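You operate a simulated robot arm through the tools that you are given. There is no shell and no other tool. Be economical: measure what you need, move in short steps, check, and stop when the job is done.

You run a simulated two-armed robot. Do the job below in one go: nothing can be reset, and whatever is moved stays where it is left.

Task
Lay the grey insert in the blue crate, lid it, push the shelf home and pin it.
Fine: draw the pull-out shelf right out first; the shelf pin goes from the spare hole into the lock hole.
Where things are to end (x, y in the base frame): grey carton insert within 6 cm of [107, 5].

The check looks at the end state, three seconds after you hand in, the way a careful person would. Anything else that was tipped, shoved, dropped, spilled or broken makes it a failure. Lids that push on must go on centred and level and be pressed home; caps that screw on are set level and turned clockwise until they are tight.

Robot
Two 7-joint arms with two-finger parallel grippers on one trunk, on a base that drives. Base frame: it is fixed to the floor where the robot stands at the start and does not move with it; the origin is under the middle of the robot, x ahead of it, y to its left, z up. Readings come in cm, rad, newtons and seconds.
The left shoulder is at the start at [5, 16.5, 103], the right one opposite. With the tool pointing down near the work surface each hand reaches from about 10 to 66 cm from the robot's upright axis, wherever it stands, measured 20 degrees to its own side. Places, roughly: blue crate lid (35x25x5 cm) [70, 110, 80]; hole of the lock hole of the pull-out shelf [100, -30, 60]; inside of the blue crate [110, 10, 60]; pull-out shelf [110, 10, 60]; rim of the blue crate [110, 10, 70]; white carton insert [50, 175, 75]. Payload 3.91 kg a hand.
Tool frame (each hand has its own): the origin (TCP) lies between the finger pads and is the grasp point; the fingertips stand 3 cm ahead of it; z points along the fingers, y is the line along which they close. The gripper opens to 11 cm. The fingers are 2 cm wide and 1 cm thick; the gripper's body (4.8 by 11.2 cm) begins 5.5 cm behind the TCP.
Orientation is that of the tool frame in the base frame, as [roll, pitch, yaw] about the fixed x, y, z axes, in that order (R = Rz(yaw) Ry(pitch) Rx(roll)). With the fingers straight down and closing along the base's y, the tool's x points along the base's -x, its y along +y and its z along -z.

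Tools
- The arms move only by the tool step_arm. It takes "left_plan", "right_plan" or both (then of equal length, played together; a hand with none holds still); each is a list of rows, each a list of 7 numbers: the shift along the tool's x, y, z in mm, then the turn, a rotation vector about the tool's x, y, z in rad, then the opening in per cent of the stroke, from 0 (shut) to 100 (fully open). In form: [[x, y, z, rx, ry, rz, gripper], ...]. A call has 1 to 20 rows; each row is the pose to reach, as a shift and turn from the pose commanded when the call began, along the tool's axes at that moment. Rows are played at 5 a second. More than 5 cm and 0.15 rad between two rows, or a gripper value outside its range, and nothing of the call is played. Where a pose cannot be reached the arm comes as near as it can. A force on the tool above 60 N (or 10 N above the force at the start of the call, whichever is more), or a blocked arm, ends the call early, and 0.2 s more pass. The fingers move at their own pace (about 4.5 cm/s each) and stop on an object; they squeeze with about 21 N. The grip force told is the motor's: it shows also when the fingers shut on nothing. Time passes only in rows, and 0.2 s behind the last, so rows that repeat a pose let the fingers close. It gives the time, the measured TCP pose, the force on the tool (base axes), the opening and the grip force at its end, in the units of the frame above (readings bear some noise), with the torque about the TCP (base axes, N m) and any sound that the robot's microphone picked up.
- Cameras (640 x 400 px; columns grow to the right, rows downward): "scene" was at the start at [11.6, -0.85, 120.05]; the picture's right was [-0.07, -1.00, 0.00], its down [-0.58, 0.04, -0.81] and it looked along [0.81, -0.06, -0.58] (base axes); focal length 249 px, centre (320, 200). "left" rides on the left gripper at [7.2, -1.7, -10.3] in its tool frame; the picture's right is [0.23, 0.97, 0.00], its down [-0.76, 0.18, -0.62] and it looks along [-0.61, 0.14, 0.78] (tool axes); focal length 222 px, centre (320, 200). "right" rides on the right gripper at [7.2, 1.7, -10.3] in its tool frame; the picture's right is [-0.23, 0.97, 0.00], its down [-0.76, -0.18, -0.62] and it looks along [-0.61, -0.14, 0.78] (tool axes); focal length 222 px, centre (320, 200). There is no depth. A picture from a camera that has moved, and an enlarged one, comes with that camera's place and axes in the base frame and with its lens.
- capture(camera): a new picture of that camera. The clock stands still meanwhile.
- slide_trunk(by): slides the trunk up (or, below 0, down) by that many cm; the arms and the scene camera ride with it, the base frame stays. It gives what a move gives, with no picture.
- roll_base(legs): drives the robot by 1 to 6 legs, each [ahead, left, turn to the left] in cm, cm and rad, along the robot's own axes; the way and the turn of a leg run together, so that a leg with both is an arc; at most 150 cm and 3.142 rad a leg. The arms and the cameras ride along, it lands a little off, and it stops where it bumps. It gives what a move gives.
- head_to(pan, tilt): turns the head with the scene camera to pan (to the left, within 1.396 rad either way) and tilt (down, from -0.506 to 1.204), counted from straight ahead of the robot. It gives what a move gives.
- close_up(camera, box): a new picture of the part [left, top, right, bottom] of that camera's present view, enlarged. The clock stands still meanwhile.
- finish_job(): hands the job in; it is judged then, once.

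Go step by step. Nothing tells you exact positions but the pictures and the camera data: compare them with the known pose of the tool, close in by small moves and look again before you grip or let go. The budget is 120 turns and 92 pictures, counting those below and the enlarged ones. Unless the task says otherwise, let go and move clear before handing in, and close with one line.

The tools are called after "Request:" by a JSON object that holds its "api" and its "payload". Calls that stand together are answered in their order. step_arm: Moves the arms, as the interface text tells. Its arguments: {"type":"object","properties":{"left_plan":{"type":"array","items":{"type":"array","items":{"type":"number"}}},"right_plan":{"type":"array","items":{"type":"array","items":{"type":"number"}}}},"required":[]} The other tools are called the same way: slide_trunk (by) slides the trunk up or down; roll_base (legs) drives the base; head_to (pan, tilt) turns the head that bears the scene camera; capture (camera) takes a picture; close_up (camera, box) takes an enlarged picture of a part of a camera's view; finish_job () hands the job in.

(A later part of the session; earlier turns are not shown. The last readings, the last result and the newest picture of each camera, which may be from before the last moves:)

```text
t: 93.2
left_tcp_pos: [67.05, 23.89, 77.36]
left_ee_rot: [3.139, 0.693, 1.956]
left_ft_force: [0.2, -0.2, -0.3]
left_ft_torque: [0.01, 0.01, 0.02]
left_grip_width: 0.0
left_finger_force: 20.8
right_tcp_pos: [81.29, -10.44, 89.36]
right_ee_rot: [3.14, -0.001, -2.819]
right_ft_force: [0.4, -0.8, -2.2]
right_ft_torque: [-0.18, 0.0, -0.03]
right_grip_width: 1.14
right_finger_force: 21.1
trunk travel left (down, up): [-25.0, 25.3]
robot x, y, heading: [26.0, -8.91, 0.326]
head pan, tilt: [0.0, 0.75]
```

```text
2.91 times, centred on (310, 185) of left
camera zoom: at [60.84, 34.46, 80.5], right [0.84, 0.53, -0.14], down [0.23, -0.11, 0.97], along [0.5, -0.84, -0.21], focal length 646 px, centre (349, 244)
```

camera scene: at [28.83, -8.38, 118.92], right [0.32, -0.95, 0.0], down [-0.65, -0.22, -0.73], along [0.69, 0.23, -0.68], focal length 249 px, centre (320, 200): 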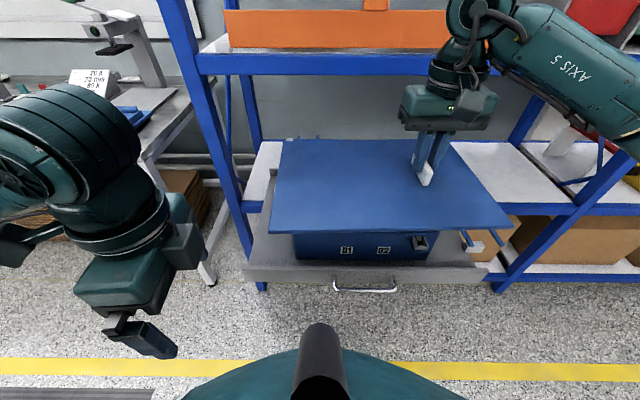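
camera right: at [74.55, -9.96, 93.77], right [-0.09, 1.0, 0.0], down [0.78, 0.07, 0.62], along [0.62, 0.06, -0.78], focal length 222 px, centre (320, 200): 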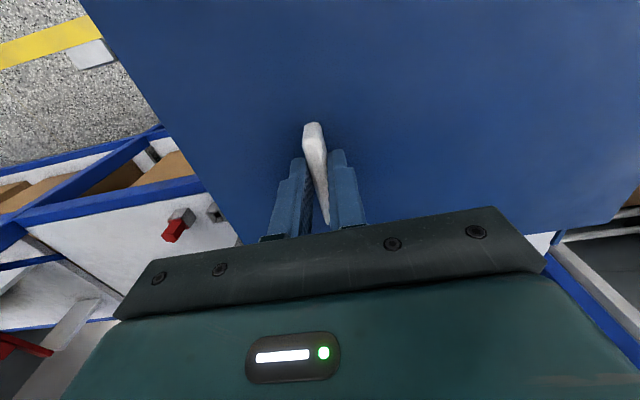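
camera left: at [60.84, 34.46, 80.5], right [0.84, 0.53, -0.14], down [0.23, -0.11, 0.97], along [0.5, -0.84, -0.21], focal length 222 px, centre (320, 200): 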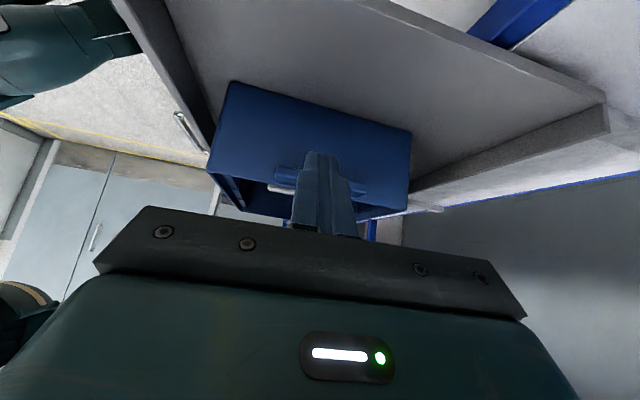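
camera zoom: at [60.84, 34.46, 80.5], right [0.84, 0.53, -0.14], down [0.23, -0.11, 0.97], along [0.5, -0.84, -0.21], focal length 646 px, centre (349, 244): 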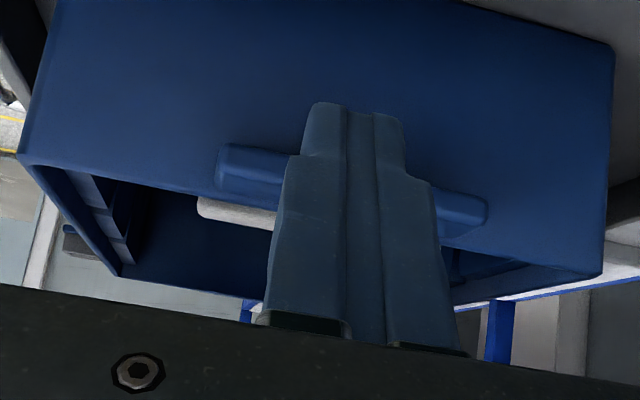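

The side view shows the rim is really about z 74 and the divider's handle is flush with it. So the lid simply landed about 1.8 cm too far back and 0.6 cm too far right. I'll correct that and lower again to just above the rim.

Request:
{"api": "step_arm", "payload": {"right_plan": [[10, 3, 20, 0, 0, 0, 0], [18, 6, 50, 0, 0, 0, 0], [18, 6, 75, 0, 0, 0, 0], [18, 6, 86, 0, 0, 0, 0], [18, 6, 86, 0, 0, 0, 0]]}}

Request:
{"api": "close_up", "payload": {"camera": "scene", "box": [260, 150, 460, 275]}}

Request:
{"api": "close_up", "payload": {"camera": "left", "box": [200, 130, 420, 240]}}

```text
t: 94.4
left_tcp_pos: [67.11, 23.89, 77.26]
left_ee_rot: [3.138, 0.694, 1.955]
left_ft_force: [0.0, -0.1, -0.7]
left_ft_torque: [0.04, -0.01, 0.02]
left_grip_width: 0.01
left_finger_force: 21.4
right_tcp_pos: [79.4, -10.44, 80.82]
right_ee_rot: [3.139, -0.002, -2.818]
right_ft_force: [-0.4, -0.1, -2.3]
right_ft_torque: [-0.17, 0.01, 0.01]
right_grip_width: 1.19
right_finger_force: 21.2
trunk travel left (down, up): [-25.0, 25.3]
robot x, y, heading: [26.22, -9.19, 0.331]
head pan, tilt: [0.0, 0.75]
```

```text
3.20 times, centred on (360, 212) of scene
camera zoom: at [36.53, -5.78, 118.92], right [0.32, -0.95, 0.0], down [-0.65, -0.22, -0.73], along [0.69, 0.23, -0.68], focal length 798 px, centre (192, 160)
```

zoom: 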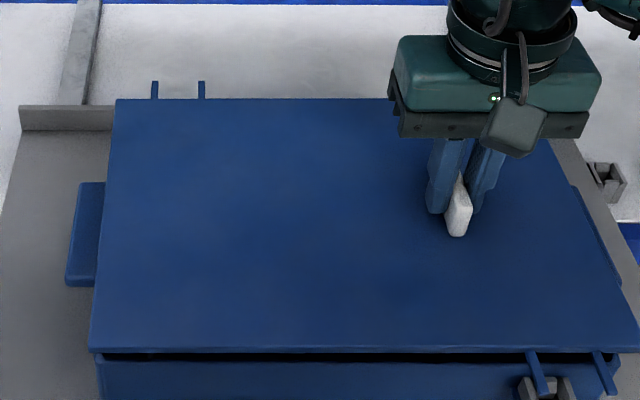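

```text
2.91 times, centred on (310, 185) of left
camera zoom: at [60.84, 34.44, 80.56], right [0.84, 0.53, -0.14], down [0.23, -0.11, 0.97], along [0.5, -0.84, -0.21], focal length 646 px, centre (349, 244)
```

zoom: 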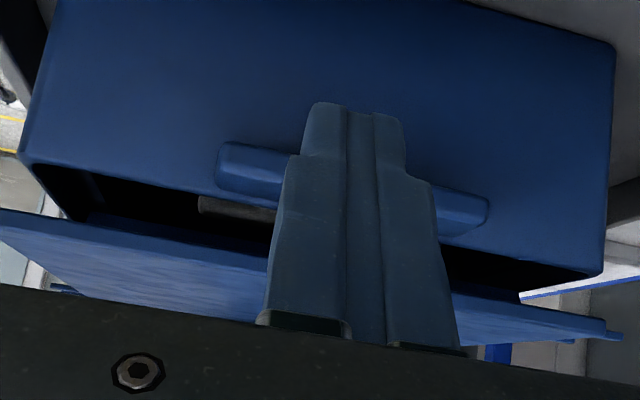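

The lid is now centred with an even overhang. I'll lower it onto the rim.

Request:
{"api": "step_arm", "payload": {"right_plan": [[0, 0, 5, 0, 0, 0, 0], [0, 0, 10, 0, 0, 0, 0], [0, 0, 14, 0, 0, 0, 0], [0, 0, 18, 0, 0, 0, 0], [0, 0, 18, 0, 0, 0, 0]]}}

Request:
{"api": "close_up", "payload": {"camera": "scene", "box": [260, 150, 460, 275]}}

Request:
{"api": "close_up", "payload": {"camera": "left", "box": [200, 130, 420, 240]}}

```text
t: 95.6
left_tcp_pos: [67.13, 23.87, 77.2]
left_ee_rot: [3.139, 0.696, 1.955]
left_ft_force: [0.8, -0.6, -0.4]
left_ft_torque: [0.01, 0.0, -0.01]
left_grip_width: 0.01
left_finger_force: 21.1
right_tcp_pos: [79.42, -10.33, 78.97]
right_ee_rot: [3.139, -0.003, -2.818]
right_ft_force: [-0.5, 0.3, -3.0]
right_ft_torque: [-0.17, -0.01, -0.02]
right_grip_width: 1.18
right_finger_force: 20.9
trunk travel left (down, up): [-25.0, 25.3]
robot x, y, heading: [26.11, -9.21, 0.329]
head pan, tilt: [0.0, 0.75]
```

```text
3.20 times, centred on (360, 212) of scene
camera zoom: at [36.53, -5.78, 118.92], right [0.32, -0.95, 0.0], down [-0.65, -0.22, -0.73], along [0.69, 0.23, -0.68], focal length 798 px, centre (192, 160)
```

zoom: 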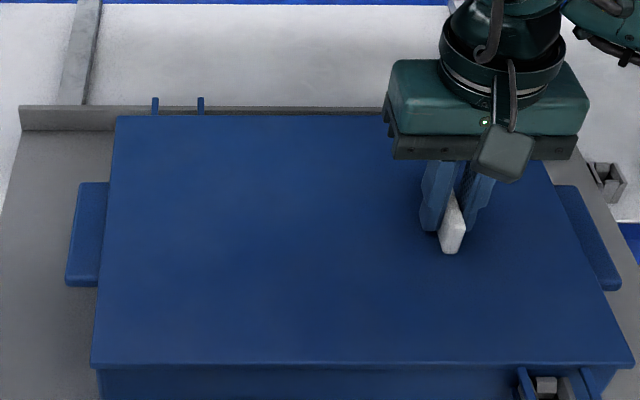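

```text
2.91 times, centred on (310, 185) of left
camera zoom: at [60.84, 34.44, 80.55], right [0.84, 0.53, -0.14], down [0.23, -0.11, 0.97], along [0.5, -0.84, -0.21], focal length 646 px, centre (349, 244)
```

zoom: 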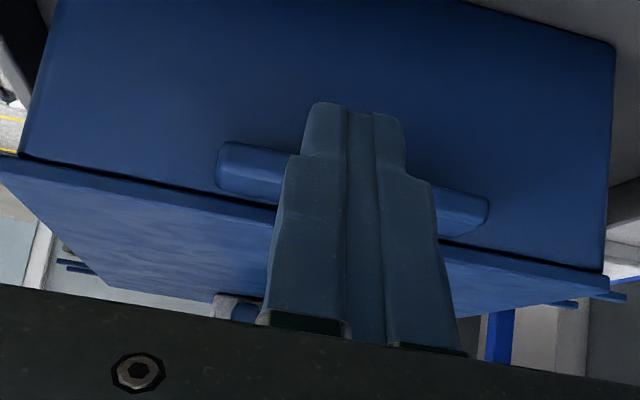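

The lid now sits squarely with its prongs on either side of the socket and only a hair of gap. I'll lower until it touches.

Request:
{"api": "step_arm", "payload": {"right_plan": [[0, 0, 4, 0, 0, 0, 0], [0, 0, 7, 0, 0, 0, 0], [0, 0, 10, 0, 0, 0, 0], [0, 0, 10, 0, 0, 0, 0]]}}

```text
t: 96.6
left_tcp_pos: [67.01, 23.81, 77.43]
left_ee_rot: [3.136, 0.698, 1.955]
left_ft_force: [-0.7, 0.3, 0.2]
left_ft_torque: [-0.01, 0.04, 0.01]
left_grip_width: 0.01
left_finger_force: 20.9
right_tcp_pos: [79.39, -10.27, 78.39]
right_ee_rot: [3.14, 0.006, -2.819]
right_ft_force: [1.4, 1.3, 23.7]
right_ft_torque: [-0.22, 0.06, 0.04]
right_grip_width: 1.17
right_finger_force: 20.7
trunk travel left (down, up): [-25.0, 25.3]
robot x, y, heading: [26.02, -9.04, 0.322]
head pan, tilt: [0.0, 0.75]
```

It made contact at 24 N. I'll let go of the knob, lift and check before pressing it home.

Request:
{"api": "step_arm", "payload": {"right_plan": [[0, 0, -4, 0, 0, 0, 10], [0, 0, -4, 0, 0, 0, 25], [0, 0, -4, 0, 0, 0, 30], [0, 0, -30, 0, 0, 0, 30], [0, 0, -70, 0, 0, 0, 15], [0, 0, -80, 0, 0, 0, 0], [0, 0, -80, 0, 0, 0, 0]]}}

Request:
{"api": "close_up", "payload": {"camera": "left", "box": [200, 130, 420, 240]}}

Request:
{"api": "close_up", "payload": {"camera": "scene", "box": [260, 150, 460, 275]}}

```text
t: 98.2
left_tcp_pos: [67.19, 23.9, 77.27]
left_ee_rot: [3.138, 0.695, 1.956]
left_ft_force: [0.1, 0.3, -0.5]
left_ft_torque: [-0.01, 0.04, 0.0]
left_grip_width: 0.0
left_finger_force: 21.1
right_tcp_pos: [79.55, -10.36, 86.17]
right_ee_rot: [3.139, -0.002, -2.819]
right_ft_force: [-0.1, 0.7, -0.1]
right_ft_torque: [-0.01, -0.01, 0.01]
right_grip_width: 0.0
right_finger_force: 21.0
trunk travel left (down, up): [-25.0, 25.3]
robot x, y, heading: [25.85, -9.13, 0.326]
head pan, tilt: [0.0, 0.75]
```

```text
2.91 times, centred on (310, 185) of left
camera zoom: at [60.83, 34.44, 80.56], right [0.84, 0.53, -0.14], down [0.23, -0.11, 0.97], along [0.5, -0.84, -0.21], focal length 646 px, centre (349, 244)
```

zoom: 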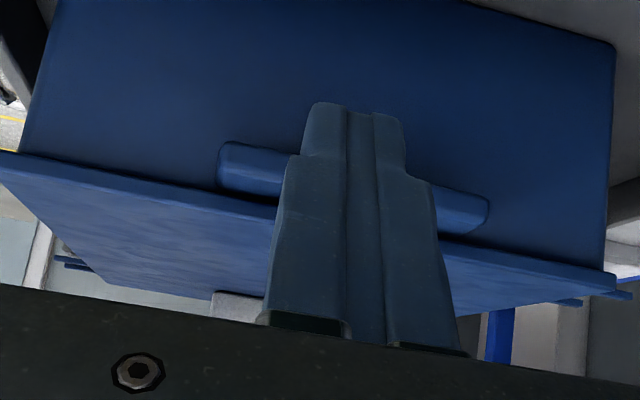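

```text
3.20 times, centred on (360, 212) of scene
camera zoom: at [36.51, -5.78, 118.92], right [0.32, -0.95, 0.0], down [-0.65, -0.22, -0.73], along [0.69, 0.23, -0.68], focal length 798 px, centre (192, 160)
```

zoom: 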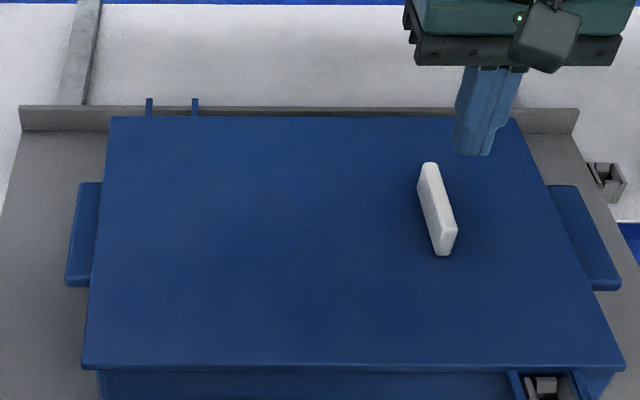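

The lid is centred and its prongs straddle the socket evenly. I'll press it home at its middle with closed fingers.

Request:
{"api": "step_arm", "payload": {"right_plan": [[-6, 26, 0, 0, 0, 0, 0], [-12, 52, 0, 0, 0, 0, 0], [-17, 76, 20, 0, 0, 0, 0], [-17, 76, 50, 0, 0, 0, 0], [-17, 76, 75, 0, 0, 0, 0], [-17, 76, 90, 0, 0, 0, 0], [-17, 76, 98, 0, 0, 0, 0], [-17, 76, 104, 0, 0, 0, 0], [-17, 76, 108, 0, 0, 0, 0], [-17, 76, 108, 0, 0, 0, 0]]}}

```text
t: 99.7
left_tcp_pos: [67.16, 23.92, 77.36]
left_ee_rot: [3.138, 0.693, 1.954]
left_ft_force: [-0.3, 0.0, -0.8]
left_ft_torque: [-0.03, 0.02, 0.0]
left_grip_width: 0.0
left_finger_force: 21.5
right_tcp_pos: [79.28, -2.57, 78.33]
right_ee_rot: [3.132, 0.026, -2.821]
right_ft_force: [2.3, -1.9, 21.0]
right_ft_torque: [-0.19, 0.09, 0.21]
right_grip_width: 0.0
right_finger_force: 20.8
trunk travel left (down, up): [-25.0, 25.3]
robot x, y, heading: [25.73, -9.43, 0.325]
head pan, tilt: [0.0, 0.75]
stopped in row 7 (right hand): the force on the tool passed its limit (the readings are from after the stop); the commanded pose is now the measured one
```

Request:
{"api": "step_arm", "payload": {"right_plan": [[0, 0, -30, 0, 0, 0, 0], [0, 0, -60, 0, 0, 0, 0]]}}

Request:
{"api": "close_up", "payload": {"camera": "left", "box": [190, 160, 350, 240]}}

Request:
{"api": "close_up", "payload": {"camera": "scene", "box": [260, 155, 460, 280]}}

```text
t: 100.3
left_tcp_pos: [67.08, 23.77, 77.36]
left_ee_rot: [3.138, 0.695, 1.954]
left_ft_force: [-0.2, 0.3, 0.8]
left_ft_torque: [0.04, -0.02, -0.03]
left_grip_width: 0.0
left_finger_force: 21.1
right_tcp_pos: [79.0, -2.77, 83.77]
right_ee_rot: [3.135, 0.015, -2.82]
right_ft_force: [-0.1, 0.7, 0.9]
right_ft_torque: [-0.01, -0.02, -0.01]
right_grip_width: 0.0
right_finger_force: 21.7
trunk travel left (down, up): [-25.0, 25.3]
robot x, y, heading: [25.95, -9.31, 0.324]
head pan, tilt: [0.0, 0.75]
```

```text
4.00 times, centred on (270, 200) of left
camera zoom: at [60.85, 34.4, 80.55], right [0.84, 0.53, -0.14], down [0.23, -0.11, 0.97], along [0.5, -0.84, -0.21], focal length 888 px, centre (520, 200)
```

zoom: 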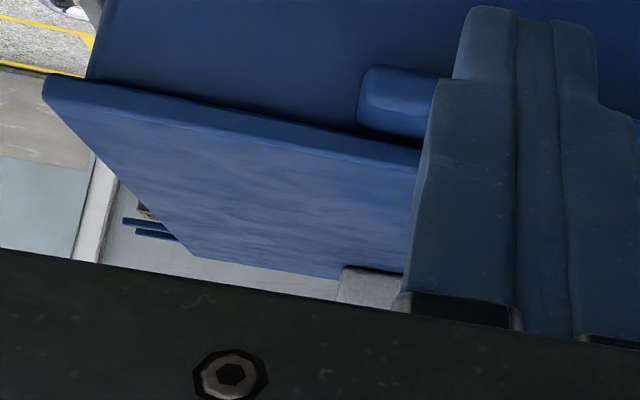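

```text
3.20 times, centred on (360, 218) of scene
camera zoom: at [36.5, -5.81, 118.9], right [0.32, -0.95, 0.0], down [-0.65, -0.22, -0.73], along [0.69, 0.23, -0.68], focal length 798 px, centre (192, 144)
```

zoom: 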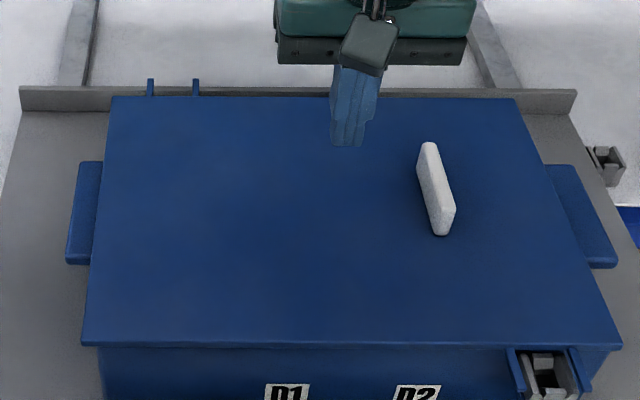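

The lid looks level and seated. For certainty I'll also press it at the left end and the right end and compare the contact heights.

Request:
{"api": "step_arm", "payload": {"right_plan": [[0, 50, -5, 0, 0, 0, 0], [0, 100, -5, 0, 0, 0, 0], [0, 100, 25, 0, 0, 0, 0], [0, 100, 45, 0, 0, 0, 0], [0, 100, 54, 0, 0, 0, 0], [0, 100, 60, 0, 0, 0, 0], [0, 100, 66, 0, 0, 0, 0], [0, 100, 70, 0, 0, 0, 0], [0, 100, 72, 0, 0, 0, 0]]}}

```text
refused: row 1 steps farther than a row can; nothing moved
```

Request:
{"api": "step_arm", "payload": {"right_plan": [[0, 45, -5, 0, 0, 0, 0], [0, 90, -5, 0, 0, 0, 0], [0, 100, 25, 0, 0, 0, 0], [0, 100, 45, 0, 0, 0, 0], [0, 100, 54, 0, 0, 0, 0], [0, 100, 60, 0, 0, 0, 0], [0, 100, 66, 0, 0, 0, 0], [0, 100, 70, 0, 0, 0, 0], [0, 100, 72, 0, 0, 0, 0]]}}

```text
t: 102.1
left_tcp_pos: [67.01, 23.73, 77.34]
left_ee_rot: [3.136, 0.695, 1.951]
left_ft_force: [0.7, -1.2, 0.2]
left_ft_torque: [-0.01, 0.02, 0.03]
left_grip_width: 0.0
left_finger_force: 20.7
right_tcp_pos: [76.44, 7.09, 78.28]
right_ee_rot: [3.125, 0.039, -2.821]
right_ft_force: [2.5, -0.7, 22.2]
right_ft_torque: [-0.15, 0.12, 0.24]
right_grip_width: 0.02
right_finger_force: 21.0
trunk travel left (down, up): [-25.0, 25.3]
robot x, y, heading: [25.9, -9.27, 0.323]
head pan, tilt: [0.0, 0.75]
stopped in row 8 (right hand): the force on the tool passed its limit (the readings are from after the stop); the commanded pose is now the measured one
```

The left end reads the same height. Now the right end, also straightening the small tilt.

Request:
{"api": "step_arm", "payload": {"right_plan": [[0, 0, -30, 0.016, 0.039, 0, 0], [0, -40, -60, 0.016, 0.039, 0, 0], [0, -85, -65, 0.016, 0.039, 0, 0], [0, -130, -65, 0.016, 0.039, 0, 0], [0, -175, -65, 0.016, 0.039, 0, 0], [0, -215, -60, 0.016, 0.039, 0, 0], [0, -215, -30, 0.016, 0.039, 0, 0], [0, -215, -10, 0.016, 0.039, 0, 0], [0, -215, -4, 0.016, 0.039, 0, 0], [0, -215, 2, 0.016, 0.039, 0, 0], [0, -215, 8, 0.016, 0.039, 0, 0], [0, -215, 12, 0.016, 0.039, 0, 0], [0, -215, 14, 0.016, 0.039, 0, 0]]}}

```text
t: 104.5
left_tcp_pos: [67.06, 23.69, 77.35]
left_ee_rot: [3.138, 0.696, 1.953]
left_ft_force: [0.9, 0.2, 0.2]
left_ft_torque: [0.0, 0.02, -0.01]
left_grip_width: 0.0
left_finger_force: 21.3
right_tcp_pos: [83.53, -13.42, 78.27]
right_ee_rot: [3.138, 0.019, -2.822]
right_ft_force: [2.5, -0.7, 19.5]
right_ft_torque: [-0.06, 0.12, 0.25]
right_grip_width: 0.0
right_finger_force: 21.1
trunk travel left (down, up): [-25.0, 25.3]
robot x, y, heading: [26.05, -9.29, 0.321]
head pan, tilt: [0.0, 0.75]
stopped in row 11 (right hand): the force on the tool passed its limit (the readings are from after the stop); the commanded pose is now the measured one
```

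All three points read the same height, so the lid is level and home. Now I'll clear the left hand and bring the right hand, turned a quarter, above the shelf handle to push the shelf in.

Request:
{"api": "step_arm", "payload": {"left_plan": [[-26, 0, -31, 0, 0, 0, 0], [-52, 0, -61, 0, 0, 0, 0], [-77, 0, -92, 0, 0, 0, 0], [-90, -30, -107, 0, 0.1, 0, 0], [-90, -70, -107, 0, 0.2, 0, 0], [-90, -110, -107, 0, 0.32, 0, 0], [-90, -150, -107, 0, 0.44, 0, 0], [-90, -190, -107, 0, 0.56, 0, 0], [-90, -230, -107, 0, 0.68, 0, 0], [-90, -240, -107, 0, 0.7, 0, 0], [-90, -240, -107, 0, 0.7, 0, 0], [-90, -240, -107, 0, 0.7, 0, 0], [-90, -240, -107, 0, 0.7, 0, 0]], "right_plan": [[0, 0, -40, 0, 0, 0, 0], [0, 0, -80, 0, 0, -0.14, 0], [25, 12, -90, 0, 0, -0.28, 20], [50, 25, -90, 0, 0, -0.42, 32], [75, 40, -90, 0, 0, -0.56, 32], [100, 52, -90, 0, 0, -0.7, 32], [125, 65, -90, 0, 0, -0.84, 32], [150, 80, -90, 0, 0, -0.98, 32], [175, 92, -90, 0, 0, -1.12, 32], [200, 105, -90, 0, 0, -1.26, 32], [224, 120, -90, 0, 0, -1.4, 32], [224, 120, -70, 0, 0, -1.54, 32], [224, 120, -60, 0, 0, -1.57, 32]]}}

Request:
{"api": "capture", "payload": {"camera": "right"}}

```text
t: 107.3
left_tcp_pos: [44.98, 14.49, 91.33]
left_ee_rot: [3.141, -0.004, 1.954]
left_ft_force: [0.0, -0.5, -0.6]
left_ft_torque: [-0.02, 0.03, 0.0]
left_grip_width: 0.0
left_finger_force: 21.0
right_tcp_pos: [57.89, -10.33, 85.15]
right_ee_rot: [-3.092, -0.004, -1.282]
right_ft_force: [-0.5, 0.4, -0.2]
right_ft_torque: [0.01, 0.04, -0.02]
right_grip_width: 3.51
right_finger_force: 0.1
right hand out of reach, approached as far as the arm can: row 12, 13
trunk travel left (down, up): [-25.0, 25.3]
robot x, y, heading: [26.14, -8.99, 0.323]
head pan, tilt: [0.0, 0.75]
```

```text
20 pictures are left
camera right: at [57.78, -17.88, 95.25], right [-1.0, -0.06, -0.05], down [-0.08, 0.77, 0.63], along [0.0, 0.63, -0.77], focal length 222 px, centre (320, 200)
```

right: 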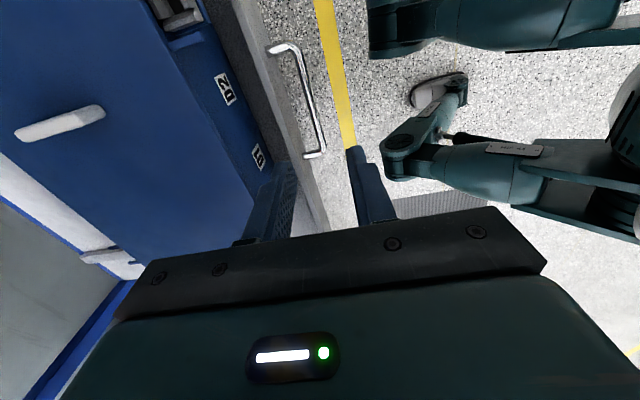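

The bar's middle is near [60.9, -9.5]. I'll move 3 cm forward and lower over it.

Request:
{"api": "step_arm", "payload": {"right_plan": [[0, -16, 0, -0.05, 0, -0.03, 32], [0, -31, 20, -0.05, 0, -0.03, 32], [0, -31, 60, -0.05, 0, -0.03, 32], [0, -31, 100, -0.05, 0, -0.03, 32], [0, -31, 140, -0.05, 0, -0.03, 32], [0, -31, 152, -0.05, 0, -0.03, 32], [0, -31, 152, -0.05, 0, -0.03, 32]]}}

Request:
{"api": "capture", "payload": {"camera": "right"}}

```text
t: 108.9
left_tcp_pos: [44.92, 14.59, 91.33]
left_ee_rot: [3.14, -0.005, 1.954]
left_ft_force: [0.0, -0.3, -1.0]
left_ft_torque: [-0.03, 0.01, -0.01]
left_grip_width: 0.01
left_finger_force: 21.5
right_tcp_pos: [61.41, -9.44, 70.13]
right_ee_rot: [-3.139, -0.003, -1.254]
right_ft_force: [0.0, -0.2, 0.4]
right_ft_torque: [0.02, 0.02, -0.01]
right_grip_width: 3.52
right_finger_force: 0.1
right hand out of reach, approached as far as the arm can: row 1, 2, 3, 4, 5, 6, 7
trunk travel left (down, up): [-25.0, 25.3]
robot x, y, heading: [26.16, -9.32, 0.327]
head pan, tilt: [0.0, 0.75]
```

```text
19 pictures are left
camera right: at [61.96, -16.92, 80.51], right [-1.0, -0.09, 0.0], down [-0.07, 0.78, 0.62], along [-0.05, 0.62, -0.78], focal length 222 px, centre (320, 200)
```

right: 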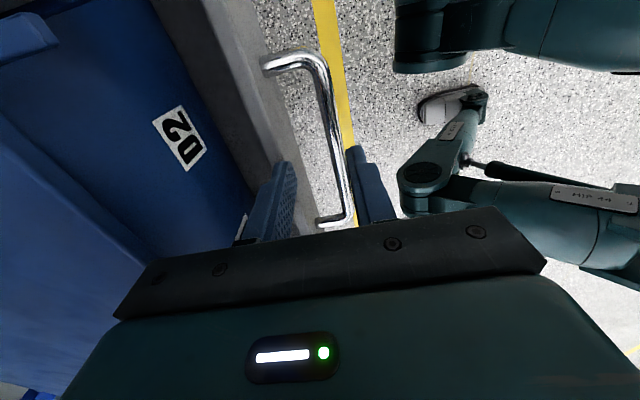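

The bar is 1.2 cm nearer than the hand. I'll shift towards me, lower and close.

Request:
{"api": "step_arm", "payload": {"right_plan": [[0, 12, 0, 0, 0, 0, 34], [0, 12, 0, 0, 0, 0, 34], [0, 12, 15, 0, 0, 0, 34], [0, 12, 28, 0, 0, 0, 34], [0, 12, 28, 0, 0, 0, 34]]}}

```text
t: 110.1
left_tcp_pos: [44.82, 14.57, 91.43]
left_ee_rot: [3.141, -0.005, 1.957]
left_ft_force: [-0.4, -1.1, -0.2]
left_ft_torque: [0.01, -0.06, 0.0]
left_grip_width: 0.0
left_finger_force: 21.0
right_tcp_pos: [60.14, -10.03, 67.39]
right_ee_rot: [-3.141, -0.005, -1.255]
right_ft_force: [-0.3, -0.6, -0.4]
right_ft_torque: [0.0, 0.02, 0.03]
right_grip_width: 3.71
right_finger_force: 0.0
trunk travel left (down, up): [-25.0, 25.3]
robot x, y, heading: [26.15, -9.05, 0.326]
head pan, tilt: [0.0, 0.75]
```

Request:
{"api": "step_arm", "payload": {"right_plan": [[0, 0, 0, 0, 0, 0, 0], [0, 0, 0, 0, 0, 0, 0], [0, 0, 0, 0, 0, 0, 0]]}}

```text
t: 110.9
left_tcp_pos: [44.9, 14.48, 91.23]
left_ee_rot: [3.141, -0.005, 1.954]
left_ft_force: [0.0, 0.2, 0.2]
left_ft_torque: [0.03, 0.0, 0.02]
left_grip_width: 0.0
left_finger_force: 21.2
right_tcp_pos: [60.28, -9.77, 67.48]
right_ee_rot: [-3.139, -0.003, -1.257]
right_ft_force: [3.9, 1.8, -1.0]
right_ft_torque: [0.07, -0.2, -0.47]
right_grip_width: 1.17
right_finger_force: 45.3
trunk travel left (down, up): [-25.0, 25.3]
robot x, y, heading: [25.81, -9.52, 0.326]
head pan, tilt: [0.0, 0.75]
```

I have the handle. I'll push the shelf in steadily.

Request:
{"api": "step_arm", "payload": {"right_plan": [[0, -15, 0, 0, 0, 0, 0], [0, -30, 0, 0, 0, 0, 0], [0, -45, 0, 0, 0, 0, 0], [0, -60, 0, 0, 0, 0, 0], [0, -75, 0, 0, 0, 0, 0], [0, -90, 0, 0, 0, 0, 0], [0, -105, 0, 0, 0, 0, 0], [0, -120, 0, 0, 0, 0, 0], [0, -135, 0, 0, 0, 0, 0], [0, -150, 0, 0, 0, 0, 0], [0, -165, 0, 0, 0, 0, 0], [0, -180, 0, 0, 0, 0, 0], [0, -195, 0, 0, 0, 0, 0], [0, -210, 0, 0, 0, 0, 0], [0, -225, 0, 0, 0, 0, 0], [0, -240, 0, 0, 0, 0, 0]]}}

```text
t: 114.3
left_tcp_pos: [44.8, 14.52, 91.42]
left_ee_rot: [-3.141, -0.005, 1.954]
left_ft_force: [0.4, 0.2, -0.1]
left_ft_torque: [0.02, 0.01, 0.04]
left_grip_width: 0.0
left_finger_force: 20.4
right_tcp_pos: [62.27, -9.21, 67.37]
right_ee_rot: [-3.138, -0.003, -1.258]
right_ft_force: [5.1, -1.4, 12.1]
right_ft_torque: [-0.01, -0.14, -0.49]
right_grip_width: 1.15
right_finger_force: 44.8
right hand out of reach, approached as far as the arm can: row 2, 3, 4, 5, 6, 7, 8, 9, 10, 11, 12, 13, 14, 15, 16
trunk travel left (down, up): [-25.0, 25.3]
robot x, y, heading: [25.67, -9.28, 0.321]
head pan, tilt: [0.0, 0.75]
```

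The arm can't extend in this posture, so I'll push by driving the base forward with the handle held.

Request:
{"api": "roll_base", "payload": {"legs": [[15, 0, 0]]}}

```text
t: 115.7
left_tcp_pos: [59.0, 19.33, 91.33]
left_ee_rot: [3.14, -0.006, 1.957]
left_ft_force: [-0.7, 0.0, 0.0]
left_ft_torque: [-0.01, 0.02, 0.02]
left_grip_width: 0.0
left_finger_force: 20.3
right_tcp_pos: [76.47, -4.54, 67.34]
right_ee_rot: [-3.136, -0.006, -1.255]
right_ft_force: [8.6, -11.2, 13.9]
right_ft_torque: [-0.27, -0.29, -0.42]
right_grip_width: 1.15
right_finger_force: 45.0
trunk travel left (down, up): [-25.0, 25.3]
robot x, y, heading: [40.12, -4.36, 0.325]
head pan, tilt: [0.0, 0.75]
```

Request:
{"api": "roll_base", "payload": {"legs": [[10, 0, 0]]}}

```text
t: 116.9
left_tcp_pos: [67.7, 22.18, 91.6]
left_ee_rot: [3.132, -0.005, 1.948]
left_ft_force: [0.5, 0.0, 0.0]
left_ft_torque: [0.02, -0.01, 0.01]
left_grip_width: 0.0
left_finger_force: 21.5
right_tcp_pos: [84.1, -2.08, 67.49]
right_ee_rot: [3.127, -0.004, -1.255]
right_ft_force: [1.3, -1.7, -13.4]
right_ft_torque: [1.12, 0.31, -0.47]
right_grip_width: 1.17
right_finger_force: 45.0
trunk travel left (down, up): [-25.0, 25.3]
robot x, y, heading: [49.07, -1.31, 0.319]
head pan, tilt: [0.0, 0.75]
stopped in leg 1: the robot was blocked; the commanded pose is now the measured one
```

It was blocked about 3.7 cm before the original place. I'll look at what stopped it.

Request:
{"api": "capture", "payload": {"camera": "scene"}}

```text
18 pictures are left
camera scene: at [59.01, 1.73, 119.06], right [0.31, -0.95, 0.0], down [-0.64, -0.21, -0.74], along [0.7, 0.23, -0.68], focal length 249 px, centre (320, 200)
```

scene: 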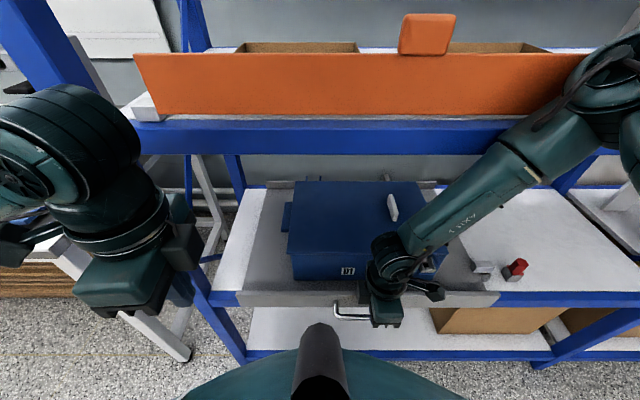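

Request:
{"api": "step_arm", "payload": {"right_plan": [[0, 0, 0, 0, 0, 0, 20], [0, 0, 0, 0, 0, 0, 34], [0, 0, 0, 0, 0, 0, 34], [0, 0, -40, 0, 0, 0, 34], [0, 0, -80, 0, 0, 0, 34], [0, 0, -120, 0, 0, 0, 34], [0, 0, -160, 0, 0, 0, 34], [0, 0, -190, 0, 0, 0, 34]]}}

Request:
{"api": "roll_base", "payload": {"legs": [[-12, 0, 0]]}}

Request:
{"api": "close_up", "payload": {"camera": "scene", "box": [220, 100, 540, 300]}}

```text
t: 118.7
left_tcp_pos: [68.3, 22.37, 91.27]
left_ee_rot: [-3.141, -0.005, 1.95]
left_ft_force: [0.3, 0.0, -0.4]
left_ft_torque: [0.0, -0.03, 0.0]
left_grip_width: 0.0
left_finger_force: 20.9
right_tcp_pos: [80.65, -1.8, 77.37]
right_ee_rot: [3.117, -0.002, -1.26]
right_ft_force: [0.2, 0.0, 0.0]
right_ft_torque: [-0.03, -0.03, -0.02]
right_grip_width: 3.75
right_finger_force: 0.1
right hand out of reach, approached as far as the arm can: row 4, 5, 6, 7, 8
trunk travel left (down, up): [-25.0, 25.3]
robot x, y, heading: [49.0, -1.24, 0.32]
head pan, tilt: [0.0, 0.75]
```

```text
t: 120.0
left_tcp_pos: [57.04, 18.59, 91.39]
left_ee_rot: [-3.141, -0.006, 1.949]
left_ft_force: [1.0, 0.0, 0.1]
left_ft_torque: [0.01, -0.01, 0.03]
left_grip_width: 0.02
left_finger_force: 21.0
right_tcp_pos: [69.18, -5.75, 77.47]
right_ee_rot: [3.116, -0.002, -1.261]
right_ft_force: [0.1, 0.0, -0.2]
right_ft_torque: [-0.02, 0.03, 0.0]
right_grip_width: 3.75
right_finger_force: 0.0
trunk travel left (down, up): [-25.0, 25.3]
robot x, y, heading: [37.83, -5.04, 0.312]
head pan, tilt: [0.0, 0.75]
```

```text
2.00 times, centred on (380, 200) of scene
camera zoom: at [48.52, -1.81, 118.93], right [0.31, -0.95, 0.0], down [-0.65, -0.21, -0.73], along [0.7, 0.23, -0.68], focal length 499 px, centre (200, 200)
```

zoom: 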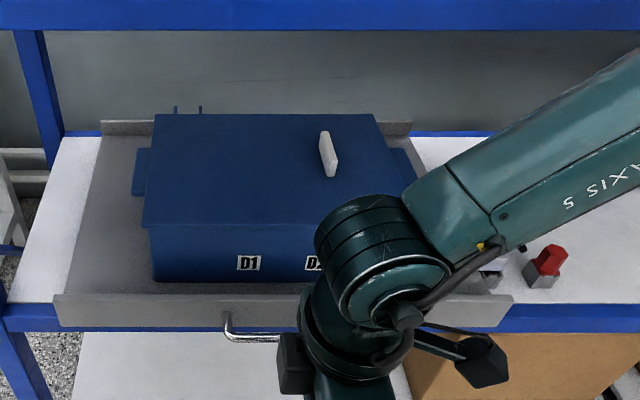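

I'll turn the right hand back to its normal posture and move it aside, so I can see the lock area.

Request:
{"api": "step_arm", "payload": {"right_plan": [[5, 5, 0, 0, 0, 0.14, 34], [15, 10, -10, 0, 0, 0.28, 34], [30, 15, -20, 0, 0, 0.42, 34], [45, 20, -30, 0, 0, 0.56, 34], [60, 20, -40, 0, 0, 0.7, 34], [80, 20, -50, 0, 0, 0.84, 34], [100, 20, -65, 0, 0, 0.98, 34], [120, 20, -80, 0, 0, 1.12, 34], [140, 20, -95, 0, 0, 1.26, 34], [160, 20, -110, 0, 0, 1.4, 34], [180, 20, -125, 0, 0, 1.54, 34], [200, 20, -135, 0, 0, 1.57, 34]]}}

Request:
{"api": "head_to", "payload": {"pan": -0.15, "tilt": 0.75}}

Request:
{"api": "capture", "payload": {"camera": "scene"}}

```text
t: 122.6
left_tcp_pos: [56.97, 18.68, 91.32]
left_ee_rot: [3.141, -0.007, 1.948]
left_ft_force: [0.4, -0.6, 0.2]
left_ft_torque: [0.0, 0.0, -0.02]
left_grip_width: 0.0
left_finger_force: 21.1
right_tcp_pos: [73.72, -25.1, 91.29]
right_ee_rot: [-3.141, -0.024, -2.833]
right_ft_force: [0.0, -0.1, -0.6]
right_ft_torque: [0.02, 0.01, 0.02]
right_grip_width: 3.72
right_finger_force: 0.1
trunk travel left (down, up): [-25.0, 25.3]
robot x, y, heading: [38.11, -4.93, 0.316]
head pan, tilt: [0.0, 0.75]
```

```text
t: 123.3
left_tcp_pos: [57.1, 18.53, 91.3]
left_ee_rot: [3.141, -0.004, 1.948]
left_ft_force: [0.1, -0.4, 0.3]
left_ft_torque: [-0.01, -0.03, -0.01]
left_grip_width: 0.02
left_finger_force: 21.4
right_tcp_pos: [73.62, -25.05, 91.27]
right_ee_rot: [-3.14, -0.024, -2.83]
right_ft_force: [0.4, -0.1, -0.2]
right_ft_torque: [0.03, 0.0, -0.01]
right_grip_width: 3.76
right_finger_force: 0.0
trunk travel left (down, up): [-25.0, 25.3]
robot x, y, heading: [38.05, -5.2, 0.316]
head pan, tilt: [-0.15, 0.75]
```

```text
16 pictures are left
camera scene: at [48.85, -3.0, 118.92], right [0.17, -0.99, 0.0], down [-0.67, -0.11, -0.73], along [0.72, 0.12, -0.68], focal length 249 px, centre (320, 200)
```

scene: 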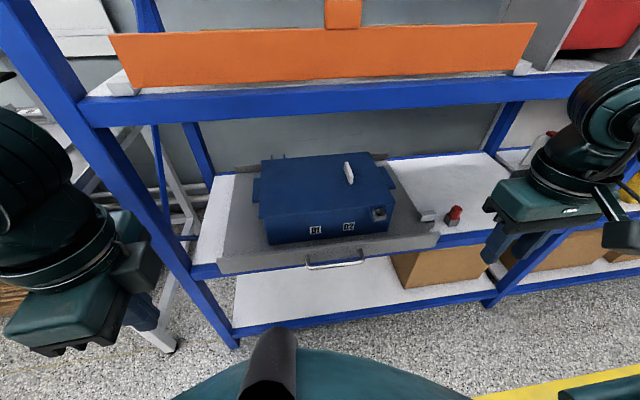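

The shelf is still a few centimetres out. I'll push on the bar's middle with closed fingers in the arm's normal posture, where it has reach.

Request:
{"api": "step_arm", "payload": {"right_plan": [[-10, 35, 25, 0, -0.024, 0, 0], [-20, 70, 50, 0, -0.024, 0, 0], [-30, 105, 75, 0, -0.024, 0, 0], [-40, 140, 100, 0, -0.024, 0, 0], [-50, 170, 130, 0, -0.024, 0, 0], [-70, 199, 155, 0, -0.024, 0, 0], [-90, 199, 185, 0, -0.024, 0, 0], [-105, 199, 210, 0, -0.024, 0, 0], [-115, 199, 238, 0, -0.024, 0, 0], [-115, 199, 238, 0, -0.024, 0, 0]]}}

Request:
{"api": "capture", "payload": {"camera": "right"}}

```text
t: 125.5
left_tcp_pos: [56.97, 18.6, 91.3]
left_ee_rot: [3.14, -0.005, 1.948]
left_ft_force: [-1.0, -0.3, 0.6]
left_ft_torque: [0.02, 0.04, 0.01]
left_grip_width: 0.01
left_finger_force: 20.6
right_tcp_pos: [78.15, -3.1, 67.0]
right_ee_rot: [-3.14, 0.0, -2.83]
right_ft_force: [0.3, 0.5, 0.6]
right_ft_torque: [-0.01, -0.01, 0.01]
right_grip_width: 0.0
right_finger_force: 20.9
trunk travel left (down, up): [-25.0, 25.3]
robot x, y, heading: [38.07, -4.9, 0.317]
head pan, tilt: [-0.15, 0.75]
```

```text
15 pictures are left
camera right: at [70.63, -3.69, 77.13], right [-0.08, 1.0, 0.0], down [0.78, 0.06, 0.62], along [0.62, 0.05, -0.78], focal length 222 px, centre (320, 200)
```

right: 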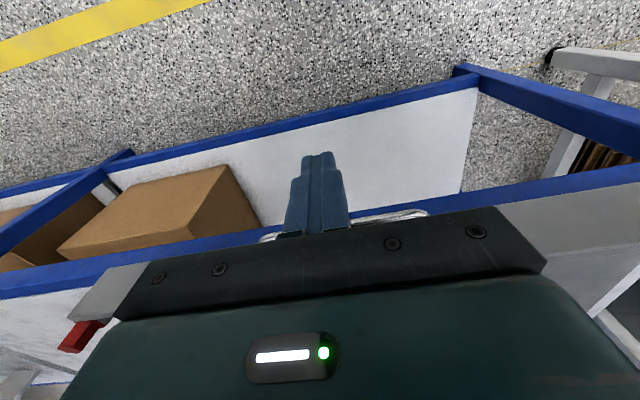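

The fist is right in front of the bar. Now I'll push until the shelf stops.

Request:
{"api": "step_arm", "payload": {"right_plan": [[-10, 5, 0, 0, 0, 0, 0], [-20, 8, 0, 0, 0, 0, 0], [-30, 8, 0, 0, 0, 0, 0], [-40, 8, 0, 0, 0, 0, 0], [-50, 8, 0, 0, 0, 0, 0], [-60, 8, 0, 0, 0, 0, 0], [-70, 8, 0, 0, 0, 0, 0], [-78, 8, 0, 0, 0, 0, 0], [-86, 8, 0, 0, 0, 0, 0], [-94, 8, 0, 0, 0, 0, 0], [-102, 8, 0, 0, 0, 0, 0]]}}

```text
t: 127.7
left_tcp_pos: [57.12, 18.59, 91.29]
left_ee_rot: [-3.141, -0.005, 1.949]
left_ft_force: [-0.4, 0.6, 1.2]
left_ft_torque: [0.01, 0.03, 0.0]
left_grip_width: 0.0
left_finger_force: 21.2
right_tcp_pos: [85.48, 0.42, 66.62]
right_ee_rot: [-3.137, -0.035, -2.823]
right_ft_force: [-8.4, -2.6, 1.1]
right_ft_torque: [-0.15, 0.11, -0.01]
right_grip_width: 0.0
right_finger_force: 20.9
trunk travel left (down, up): [-25.0, 25.3]
robot x, y, heading: [37.81, -5.26, 0.316]
head pan, tilt: [-0.15, 0.75]
stopped in row 11 (right hand): the force on the tool passed its limit (the readings are from after the stop); the commanded pose is now the measured one
```

The shelf is fully home again, with the bar back at its original place. I'll back off, lift, and look closely at the pin and the lock hole.

Request:
{"api": "step_arm", "payload": {"right_plan": [[30, 0, 0, 0, -0.03, 0, 0], [60, 0, -20, 0, -0.03, 0, 0], [80, -20, -60, 0, -0.03, 0, 10], [80, -50, -100, 0, -0.03, 0, 30], [80, -80, -140, 0, -0.03, 0, 40], [80, -80, -180, 0, -0.03, 0, 45], [80, -80, -220, 0, -0.03, 0, 45]]}}

Request:
{"api": "close_up", "payload": {"camera": "scene", "box": [400, 185, 496, 245]}}

```text
t: 129.3
left_tcp_pos: [56.96, 18.44, 91.22]
left_ee_rot: [3.14, -0.005, 1.948]
left_ft_force: [0.5, 0.4, 0.2]
left_ft_torque: [-0.03, 0.0, -0.01]
left_grip_width: 0.02
left_finger_force: 21.1
right_tcp_pos: [80.96, -9.34, 89.05]
right_ee_rot: [-3.138, -0.001, -2.824]
right_ft_force: [0.0, 0.2, -0.2]
right_ft_torque: [-0.02, 0.03, -0.04]
right_grip_width: 4.95
right_finger_force: 0.1
trunk travel left (down, up): [-25.0, 25.3]
robot x, y, heading: [37.71, -5.04, 0.312]
head pan, tilt: [-0.15, 0.75]
```

```text
6.67 times, centred on (448, 215) of scene
camera zoom: at [48.77, -3.05, 118.92], right [0.17, -0.99, 0.0], down [-0.67, -0.11, -0.73], along [0.72, 0.12, -0.68], focal length 1663 px, centre (-533, 100)
```

zoom: 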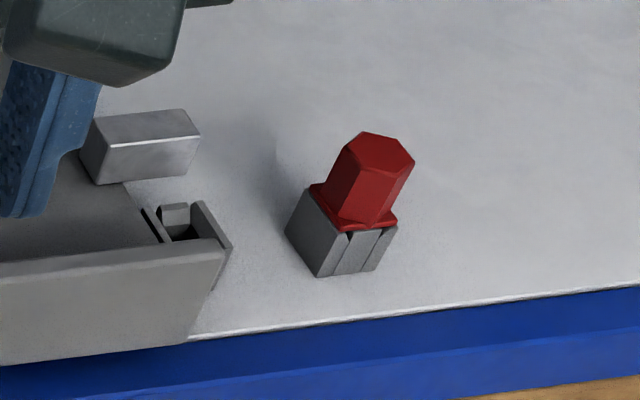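

The pin's red hex knob stands in its spare socket near [104.5, -33]. The open lock hole is beside the shelf lip near [103.5, -26]. I'll shift the robot 30 cm right so the right hand reaches both, then go above the pin.

Request:
{"api": "roll_base", "payload": {"legs": [[0, -30, 0.005]]}}

Request:
{"api": "step_arm", "payload": {"right_plan": [[-40, 0, 0, 0, 0, 0, 60], [-80, 0, 0, 0, 0, 0, 60], [-120, 0, 0, 0, 0, 0, 60], [-140, 0, 30, 0, 0, 0, 60], [-140, 0, 60, 0, 0, 0, 60], [-140, 0, 60, 0, 0, 0, 60]]}}

Request:
{"api": "capture", "payload": {"camera": "right"}}

```text
t: 131.3
left_tcp_pos: [66.42, -10.11, 91.33]
left_ee_rot: [3.141, -0.006, 1.95]
left_ft_force: [0.3, -0.2, -0.3]
left_ft_torque: [0.0, 0.01, -0.02]
left_grip_width: 0.0
left_finger_force: 20.9
right_tcp_pos: [90.42, -37.78, 88.89]
right_ee_rot: [-3.139, 0.0, -2.821]
right_ft_force: [-1.2, -0.1, -0.5]
right_ft_torque: [-0.03, 0.02, 0.03]
right_grip_width: 4.98
right_finger_force: 0.2
trunk travel left (down, up): [-25.0, 25.3]
robot x, y, heading: [47.19, -33.68, 0.316]
head pan, tilt: [-0.15, 0.75]
```

```text
t: 132.3
left_tcp_pos: [65.02, -11.73, 91.96]
left_ee_rot: [3.12, -0.011, 1.933]
left_ft_force: [-1.1, 0.4, 0.0]
left_ft_torque: [0.0, -0.06, -0.02]
left_grip_width: 0.01
left_finger_force: 21.6
right_tcp_pos: [98.13, -35.21, 89.03]
right_ee_rot: [-3.122, 0.038, -2.715]
right_ft_force: [-0.4, -0.3, 0.2]
right_ft_torque: [0.0, -0.02, 0.01]
right_grip_width: 6.61
right_finger_force: 0.1
trunk travel left (down, up): [-25.0, 25.3]
robot x, y, heading: [46.68, -33.96, 0.304]
head pan, tilt: [-0.15, 0.75]
stopped in row 4 (right hand): the force on the tool passed its limit (the readings are from after the stop); the commanded pose is now the measured one
```

```text
13 pictures are left
camera right: at [90.33, -36.72, 98.88], right [-0.19, 0.98, -0.01], down [0.74, 0.15, 0.66], along [0.64, 0.12, -0.76], focal length 222 px, centre (320, 200)
```

right: 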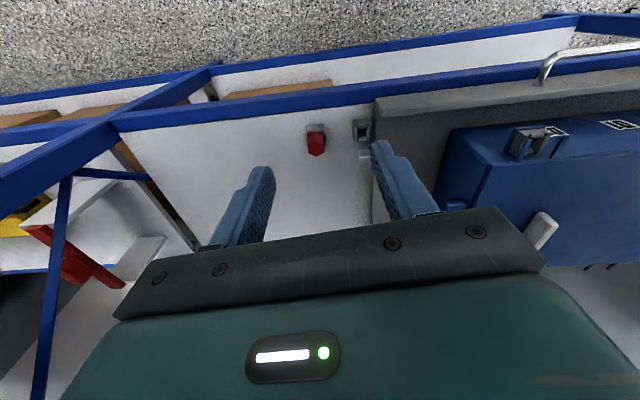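

The wrist touched the upper shelf's front beam, whose underside is at about z 99. I'll back off, straighten and lower the trunk so the arm can reach in beneath it. The pin's top triangulates to [106.9, -34.2, 67.2] and the lock hole to [104.8, -26.7, 62.5].

Request:
{"api": "step_arm", "payload": {"right_plan": [[30, 0, 0, -0.01, 0.02, 0.05, 60], [60, 0, 0, -0.02, 0.038, 0.105, 60], [90, 0, 0, -0.02, 0.038, 0.105, 60]]}}

Request:
{"api": "slide_trunk", "payload": {"by": -20}}

```text
t: 133.1
left_tcp_pos: [66.24, -10.51, 91.4]
left_ee_rot: [-3.141, -0.005, 1.941]
left_ft_force: [0.6, 0.2, 0.4]
left_ft_torque: [-0.05, 0.0, -0.02]
left_grip_width: 0.0
left_finger_force: 20.7
right_tcp_pos: [91.44, -37.31, 87.46]
right_ee_rot: [-3.139, -0.025, -2.824]
right_ft_force: [0.1, 0.2, 0.4]
right_ft_torque: [0.01, -0.01, 0.0]
right_grip_width: 6.55
right_finger_force: 0.0
trunk travel left (down, up): [-25.0, 25.3]
robot x, y, heading: [46.86, -33.79, 0.307]
head pan, tilt: [-0.15, 0.75]
```

```text
t: 135.3
left_tcp_pos: [66.18, -10.56, 71.47]
left_ee_rot: [-3.141, -0.006, 1.941]
left_ft_force: [0.8, 0.9, 0.3]
left_ft_torque: [0.01, -0.01, 0.02]
left_grip_width: 0.0
left_finger_force: 20.9
right_tcp_pos: [91.32, -37.34, 67.65]
right_ee_rot: [-3.138, -0.025, -2.821]
right_ft_force: [0.3, 0.5, 0.0]
right_ft_torque: [-0.01, 0.01, -0.01]
right_grip_width: 6.61
right_finger_force: 0.0
trunk travel left (down, up): [-5.0, 45.3]
robot x, y, heading: [46.87, -34.24, 0.309]
head pan, tilt: [-0.15, 0.75]
```

Request:
{"api": "step_arm", "payload": {"right_plan": [[-10, -5, -30, 0, -0.025, 0, 60], [-30, -10, -50, 0, -0.025, 0, 60], [-60, -15, -55, 0, -0.025, 0, 60], [-90, -18, -55, 0, -0.025, 0, 55], [-120, -18, -55, 0, -0.025, 0, 50], [-120, -18, -55, 0, -0.025, 0, 50]]}}

Request:
{"api": "capture", "payload": {"camera": "right"}}

```text
t: 136.7
left_tcp_pos: [66.18, -10.53, 71.45]
left_ee_rot: [-3.139, -0.005, 1.941]
left_ft_force: [-0.6, -0.3, 0.1]
left_ft_torque: [-0.01, -0.02, 0.0]
left_grip_width: 0.02
left_finger_force: 20.8
right_tcp_pos: [103.43, -35.39, 72.68]
right_ee_rot: [-3.139, 0.001, -2.821]
right_ft_force: [0.5, 0.1, 0.5]
right_ft_torque: [0.01, -0.01, 0.0]
right_grip_width: 5.48
right_finger_force: 0.0
trunk travel left (down, up): [-5.0, 45.3]
robot x, y, heading: [46.89, -33.92, 0.31]
head pan, tilt: [-0.15, 0.75]
```

```text
12 pictures are left
camera right: at [96.01, -36.04, 82.88], right [-0.09, 1.0, 0.0], down [0.78, 0.07, 0.62], along [0.62, 0.05, -0.78], focal length 222 px, centre (320, 200)
```

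right: 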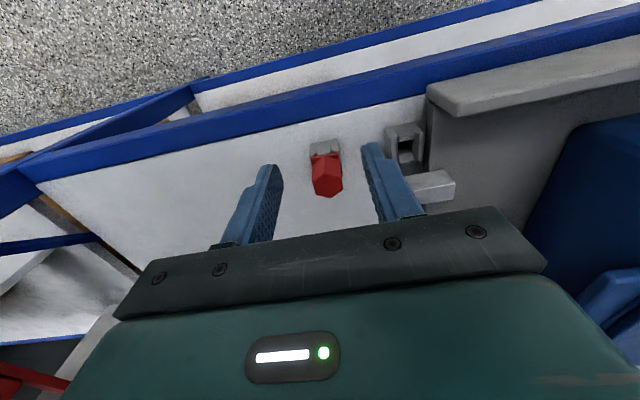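

The camera confirms the pin at [106.85, -34.35] and the hole at [104.9, -26.8]. I'll go over the knob, lower and grip it.

Request:
{"api": "step_arm", "payload": {"right_plan": [[-18, 0, 0, 0, 0, 0, 50], [-36, 0, 0, 0, 0, 0, 50], [-36, 0, 20, 0, 0, 0, 50], [-36, 0, 40, 0, 0, 0, 50], [-36, 0, 54, 0, 0, 0, 50], [-36, 0, 54, 0, 0, 0, 20], [-36, 0, 54, 0, 0, 0, 0], [-36, 0, 54, 0, 0, 0, 0], [-36, 0, 54, 0, 0, 0, 0]]}}

Request:
{"api": "capture", "payload": {"camera": "right"}}

```text
t: 138.7
left_tcp_pos: [66.14, -10.6, 71.37]
left_ee_rot: [-3.139, -0.006, 1.94]
left_ft_force: [-0.5, -0.3, 0.2]
left_ft_torque: [0.02, -0.05, 0.01]
left_grip_width: 0.01
left_finger_force: 21.4
right_tcp_pos: [106.82, -34.26, 67.28]
right_ee_rot: [-3.136, 0.0, -2.824]
right_ft_force: [2.6, -8.8, -2.4]
right_ft_torque: [-0.43, -0.15, -0.04]
right_grip_width: 2.52
right_finger_force: 20.9
trunk travel left (down, up): [-5.0, 45.3]
robot x, y, heading: [46.83, -33.72, 0.309]
head pan, tilt: [-0.15, 0.75]
```

```text
11 pictures are left
camera right: at [99.52, -34.87, 77.52], right [-0.09, 1.0, 0.0], down [0.78, 0.07, 0.62], along [0.62, 0.05, -0.78], focal length 222 px, centre (320, 200)
```

right: 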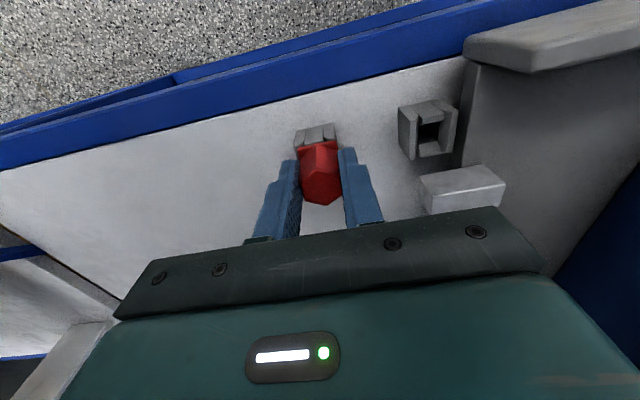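

I've gripped the knob, with a slight side load. I'll ease 3 mm right and pull the pin straight up.

Request:
{"api": "step_arm", "payload": {"right_plan": [[0, -3, 0, 0, 0, 0, 0], [0, -3, -10, 0, 0, 0, 0], [0, -3, -25, 0, 0, 0, 0], [0, -3, -40, 0, 0, 0, 0], [0, -3, -55, 0, 0, 0, 0], [0, -3, -70, 0, 0, 0, 0], [0, -3, -70, 0, 0, 0, 0]]}}

Request:
{"api": "capture", "payload": {"camera": "right"}}

```text
t: 140.3
left_tcp_pos: [66.16, -10.5, 71.31]
left_ee_rot: [-3.139, -0.005, 1.942]
left_ft_force: [-0.3, -0.6, 0.4]
left_ft_torque: [0.01, 0.02, 0.03]
left_grip_width: 0.01
left_finger_force: 21.1
right_tcp_pos: [107.02, -34.38, 74.47]
right_ee_rot: [-3.139, 0.001, -2.823]
right_ft_force: [0.1, 0.0, -0.6]
right_ft_torque: [0.02, 0.02, 0.0]
right_grip_width: 2.5
right_finger_force: 20.6
trunk travel left (down, up): [-5.0, 45.3]
robot x, y, heading: [46.77, -34.42, 0.308]
head pan, tilt: [-0.15, 0.75]
```

```text
10 pictures are left
camera right: at [99.56, -35.1, 84.52], right [-0.09, 1.0, 0.0], down [0.78, 0.07, 0.62], along [0.62, 0.05, -0.78], focal length 222 px, centre (320, 200)
```

right: 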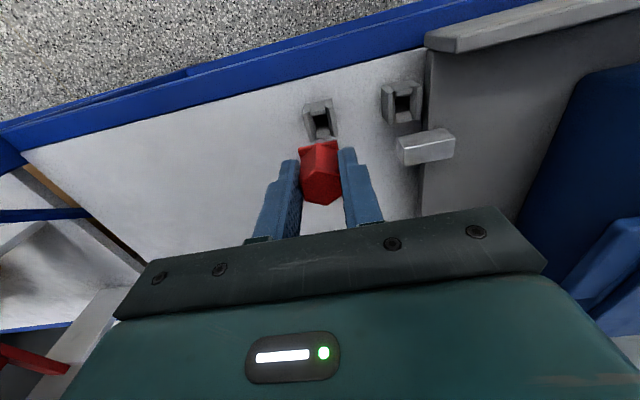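

The pin is out and I can see both holes. I'll move 7.9 cm left. The lock hole should then appear exactly where the spare hole is now, at pixel (322, 122).

Request:
{"api": "step_arm", "payload": {"right_plan": [[0, 25, 0, 0, 0, 0, 0], [-1, 52, 0, 0, 0, 0, 0], [-2, 79, 0, 0, 0, 0, 0], [-2, 79, 0, 0, 0, 0, 0]]}}

Request:
{"api": "close_up", "payload": {"camera": "right", "box": [240, 60, 400, 160]}}

```text
t: 141.3
left_tcp_pos: [66.22, -10.53, 71.35]
left_ee_rot: [-3.139, -0.004, 1.94]
left_ft_force: [-0.4, 0.0, -0.2]
left_ft_torque: [0.01, 0.01, -0.01]
left_grip_width: 0.0
left_finger_force: 20.9
right_tcp_pos: [104.65, -26.77, 74.52]
right_ee_rot: [-3.139, 0.0, -2.824]
right_ft_force: [-0.1, 0.5, -0.8]
right_ft_torque: [0.0, 0.03, -0.03]
right_grip_width: 2.51
right_finger_force: 21.0
trunk travel left (down, up): [-5.0, 45.3]
robot x, y, heading: [47.02, -34.21, 0.306]
head pan, tilt: [-0.15, 0.75]
```

```text
4.00 times, centred on (320, 110) of right
camera zoom: at [97.24, -27.42, 84.64], right [-0.09, 1.0, 0.0], down [0.78, 0.07, 0.62], along [0.62, 0.05, -0.78], focal length 888 px, centre (320, 560)
```

zoom: 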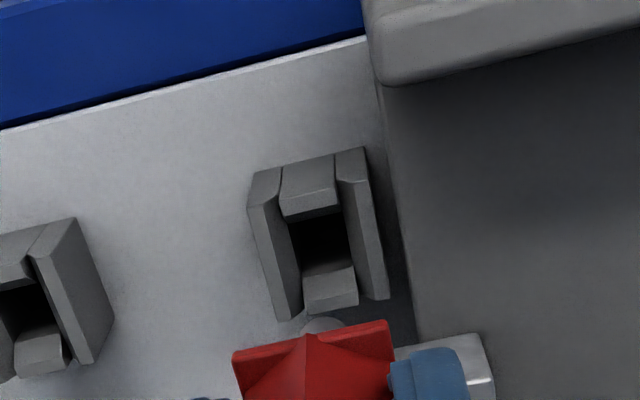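

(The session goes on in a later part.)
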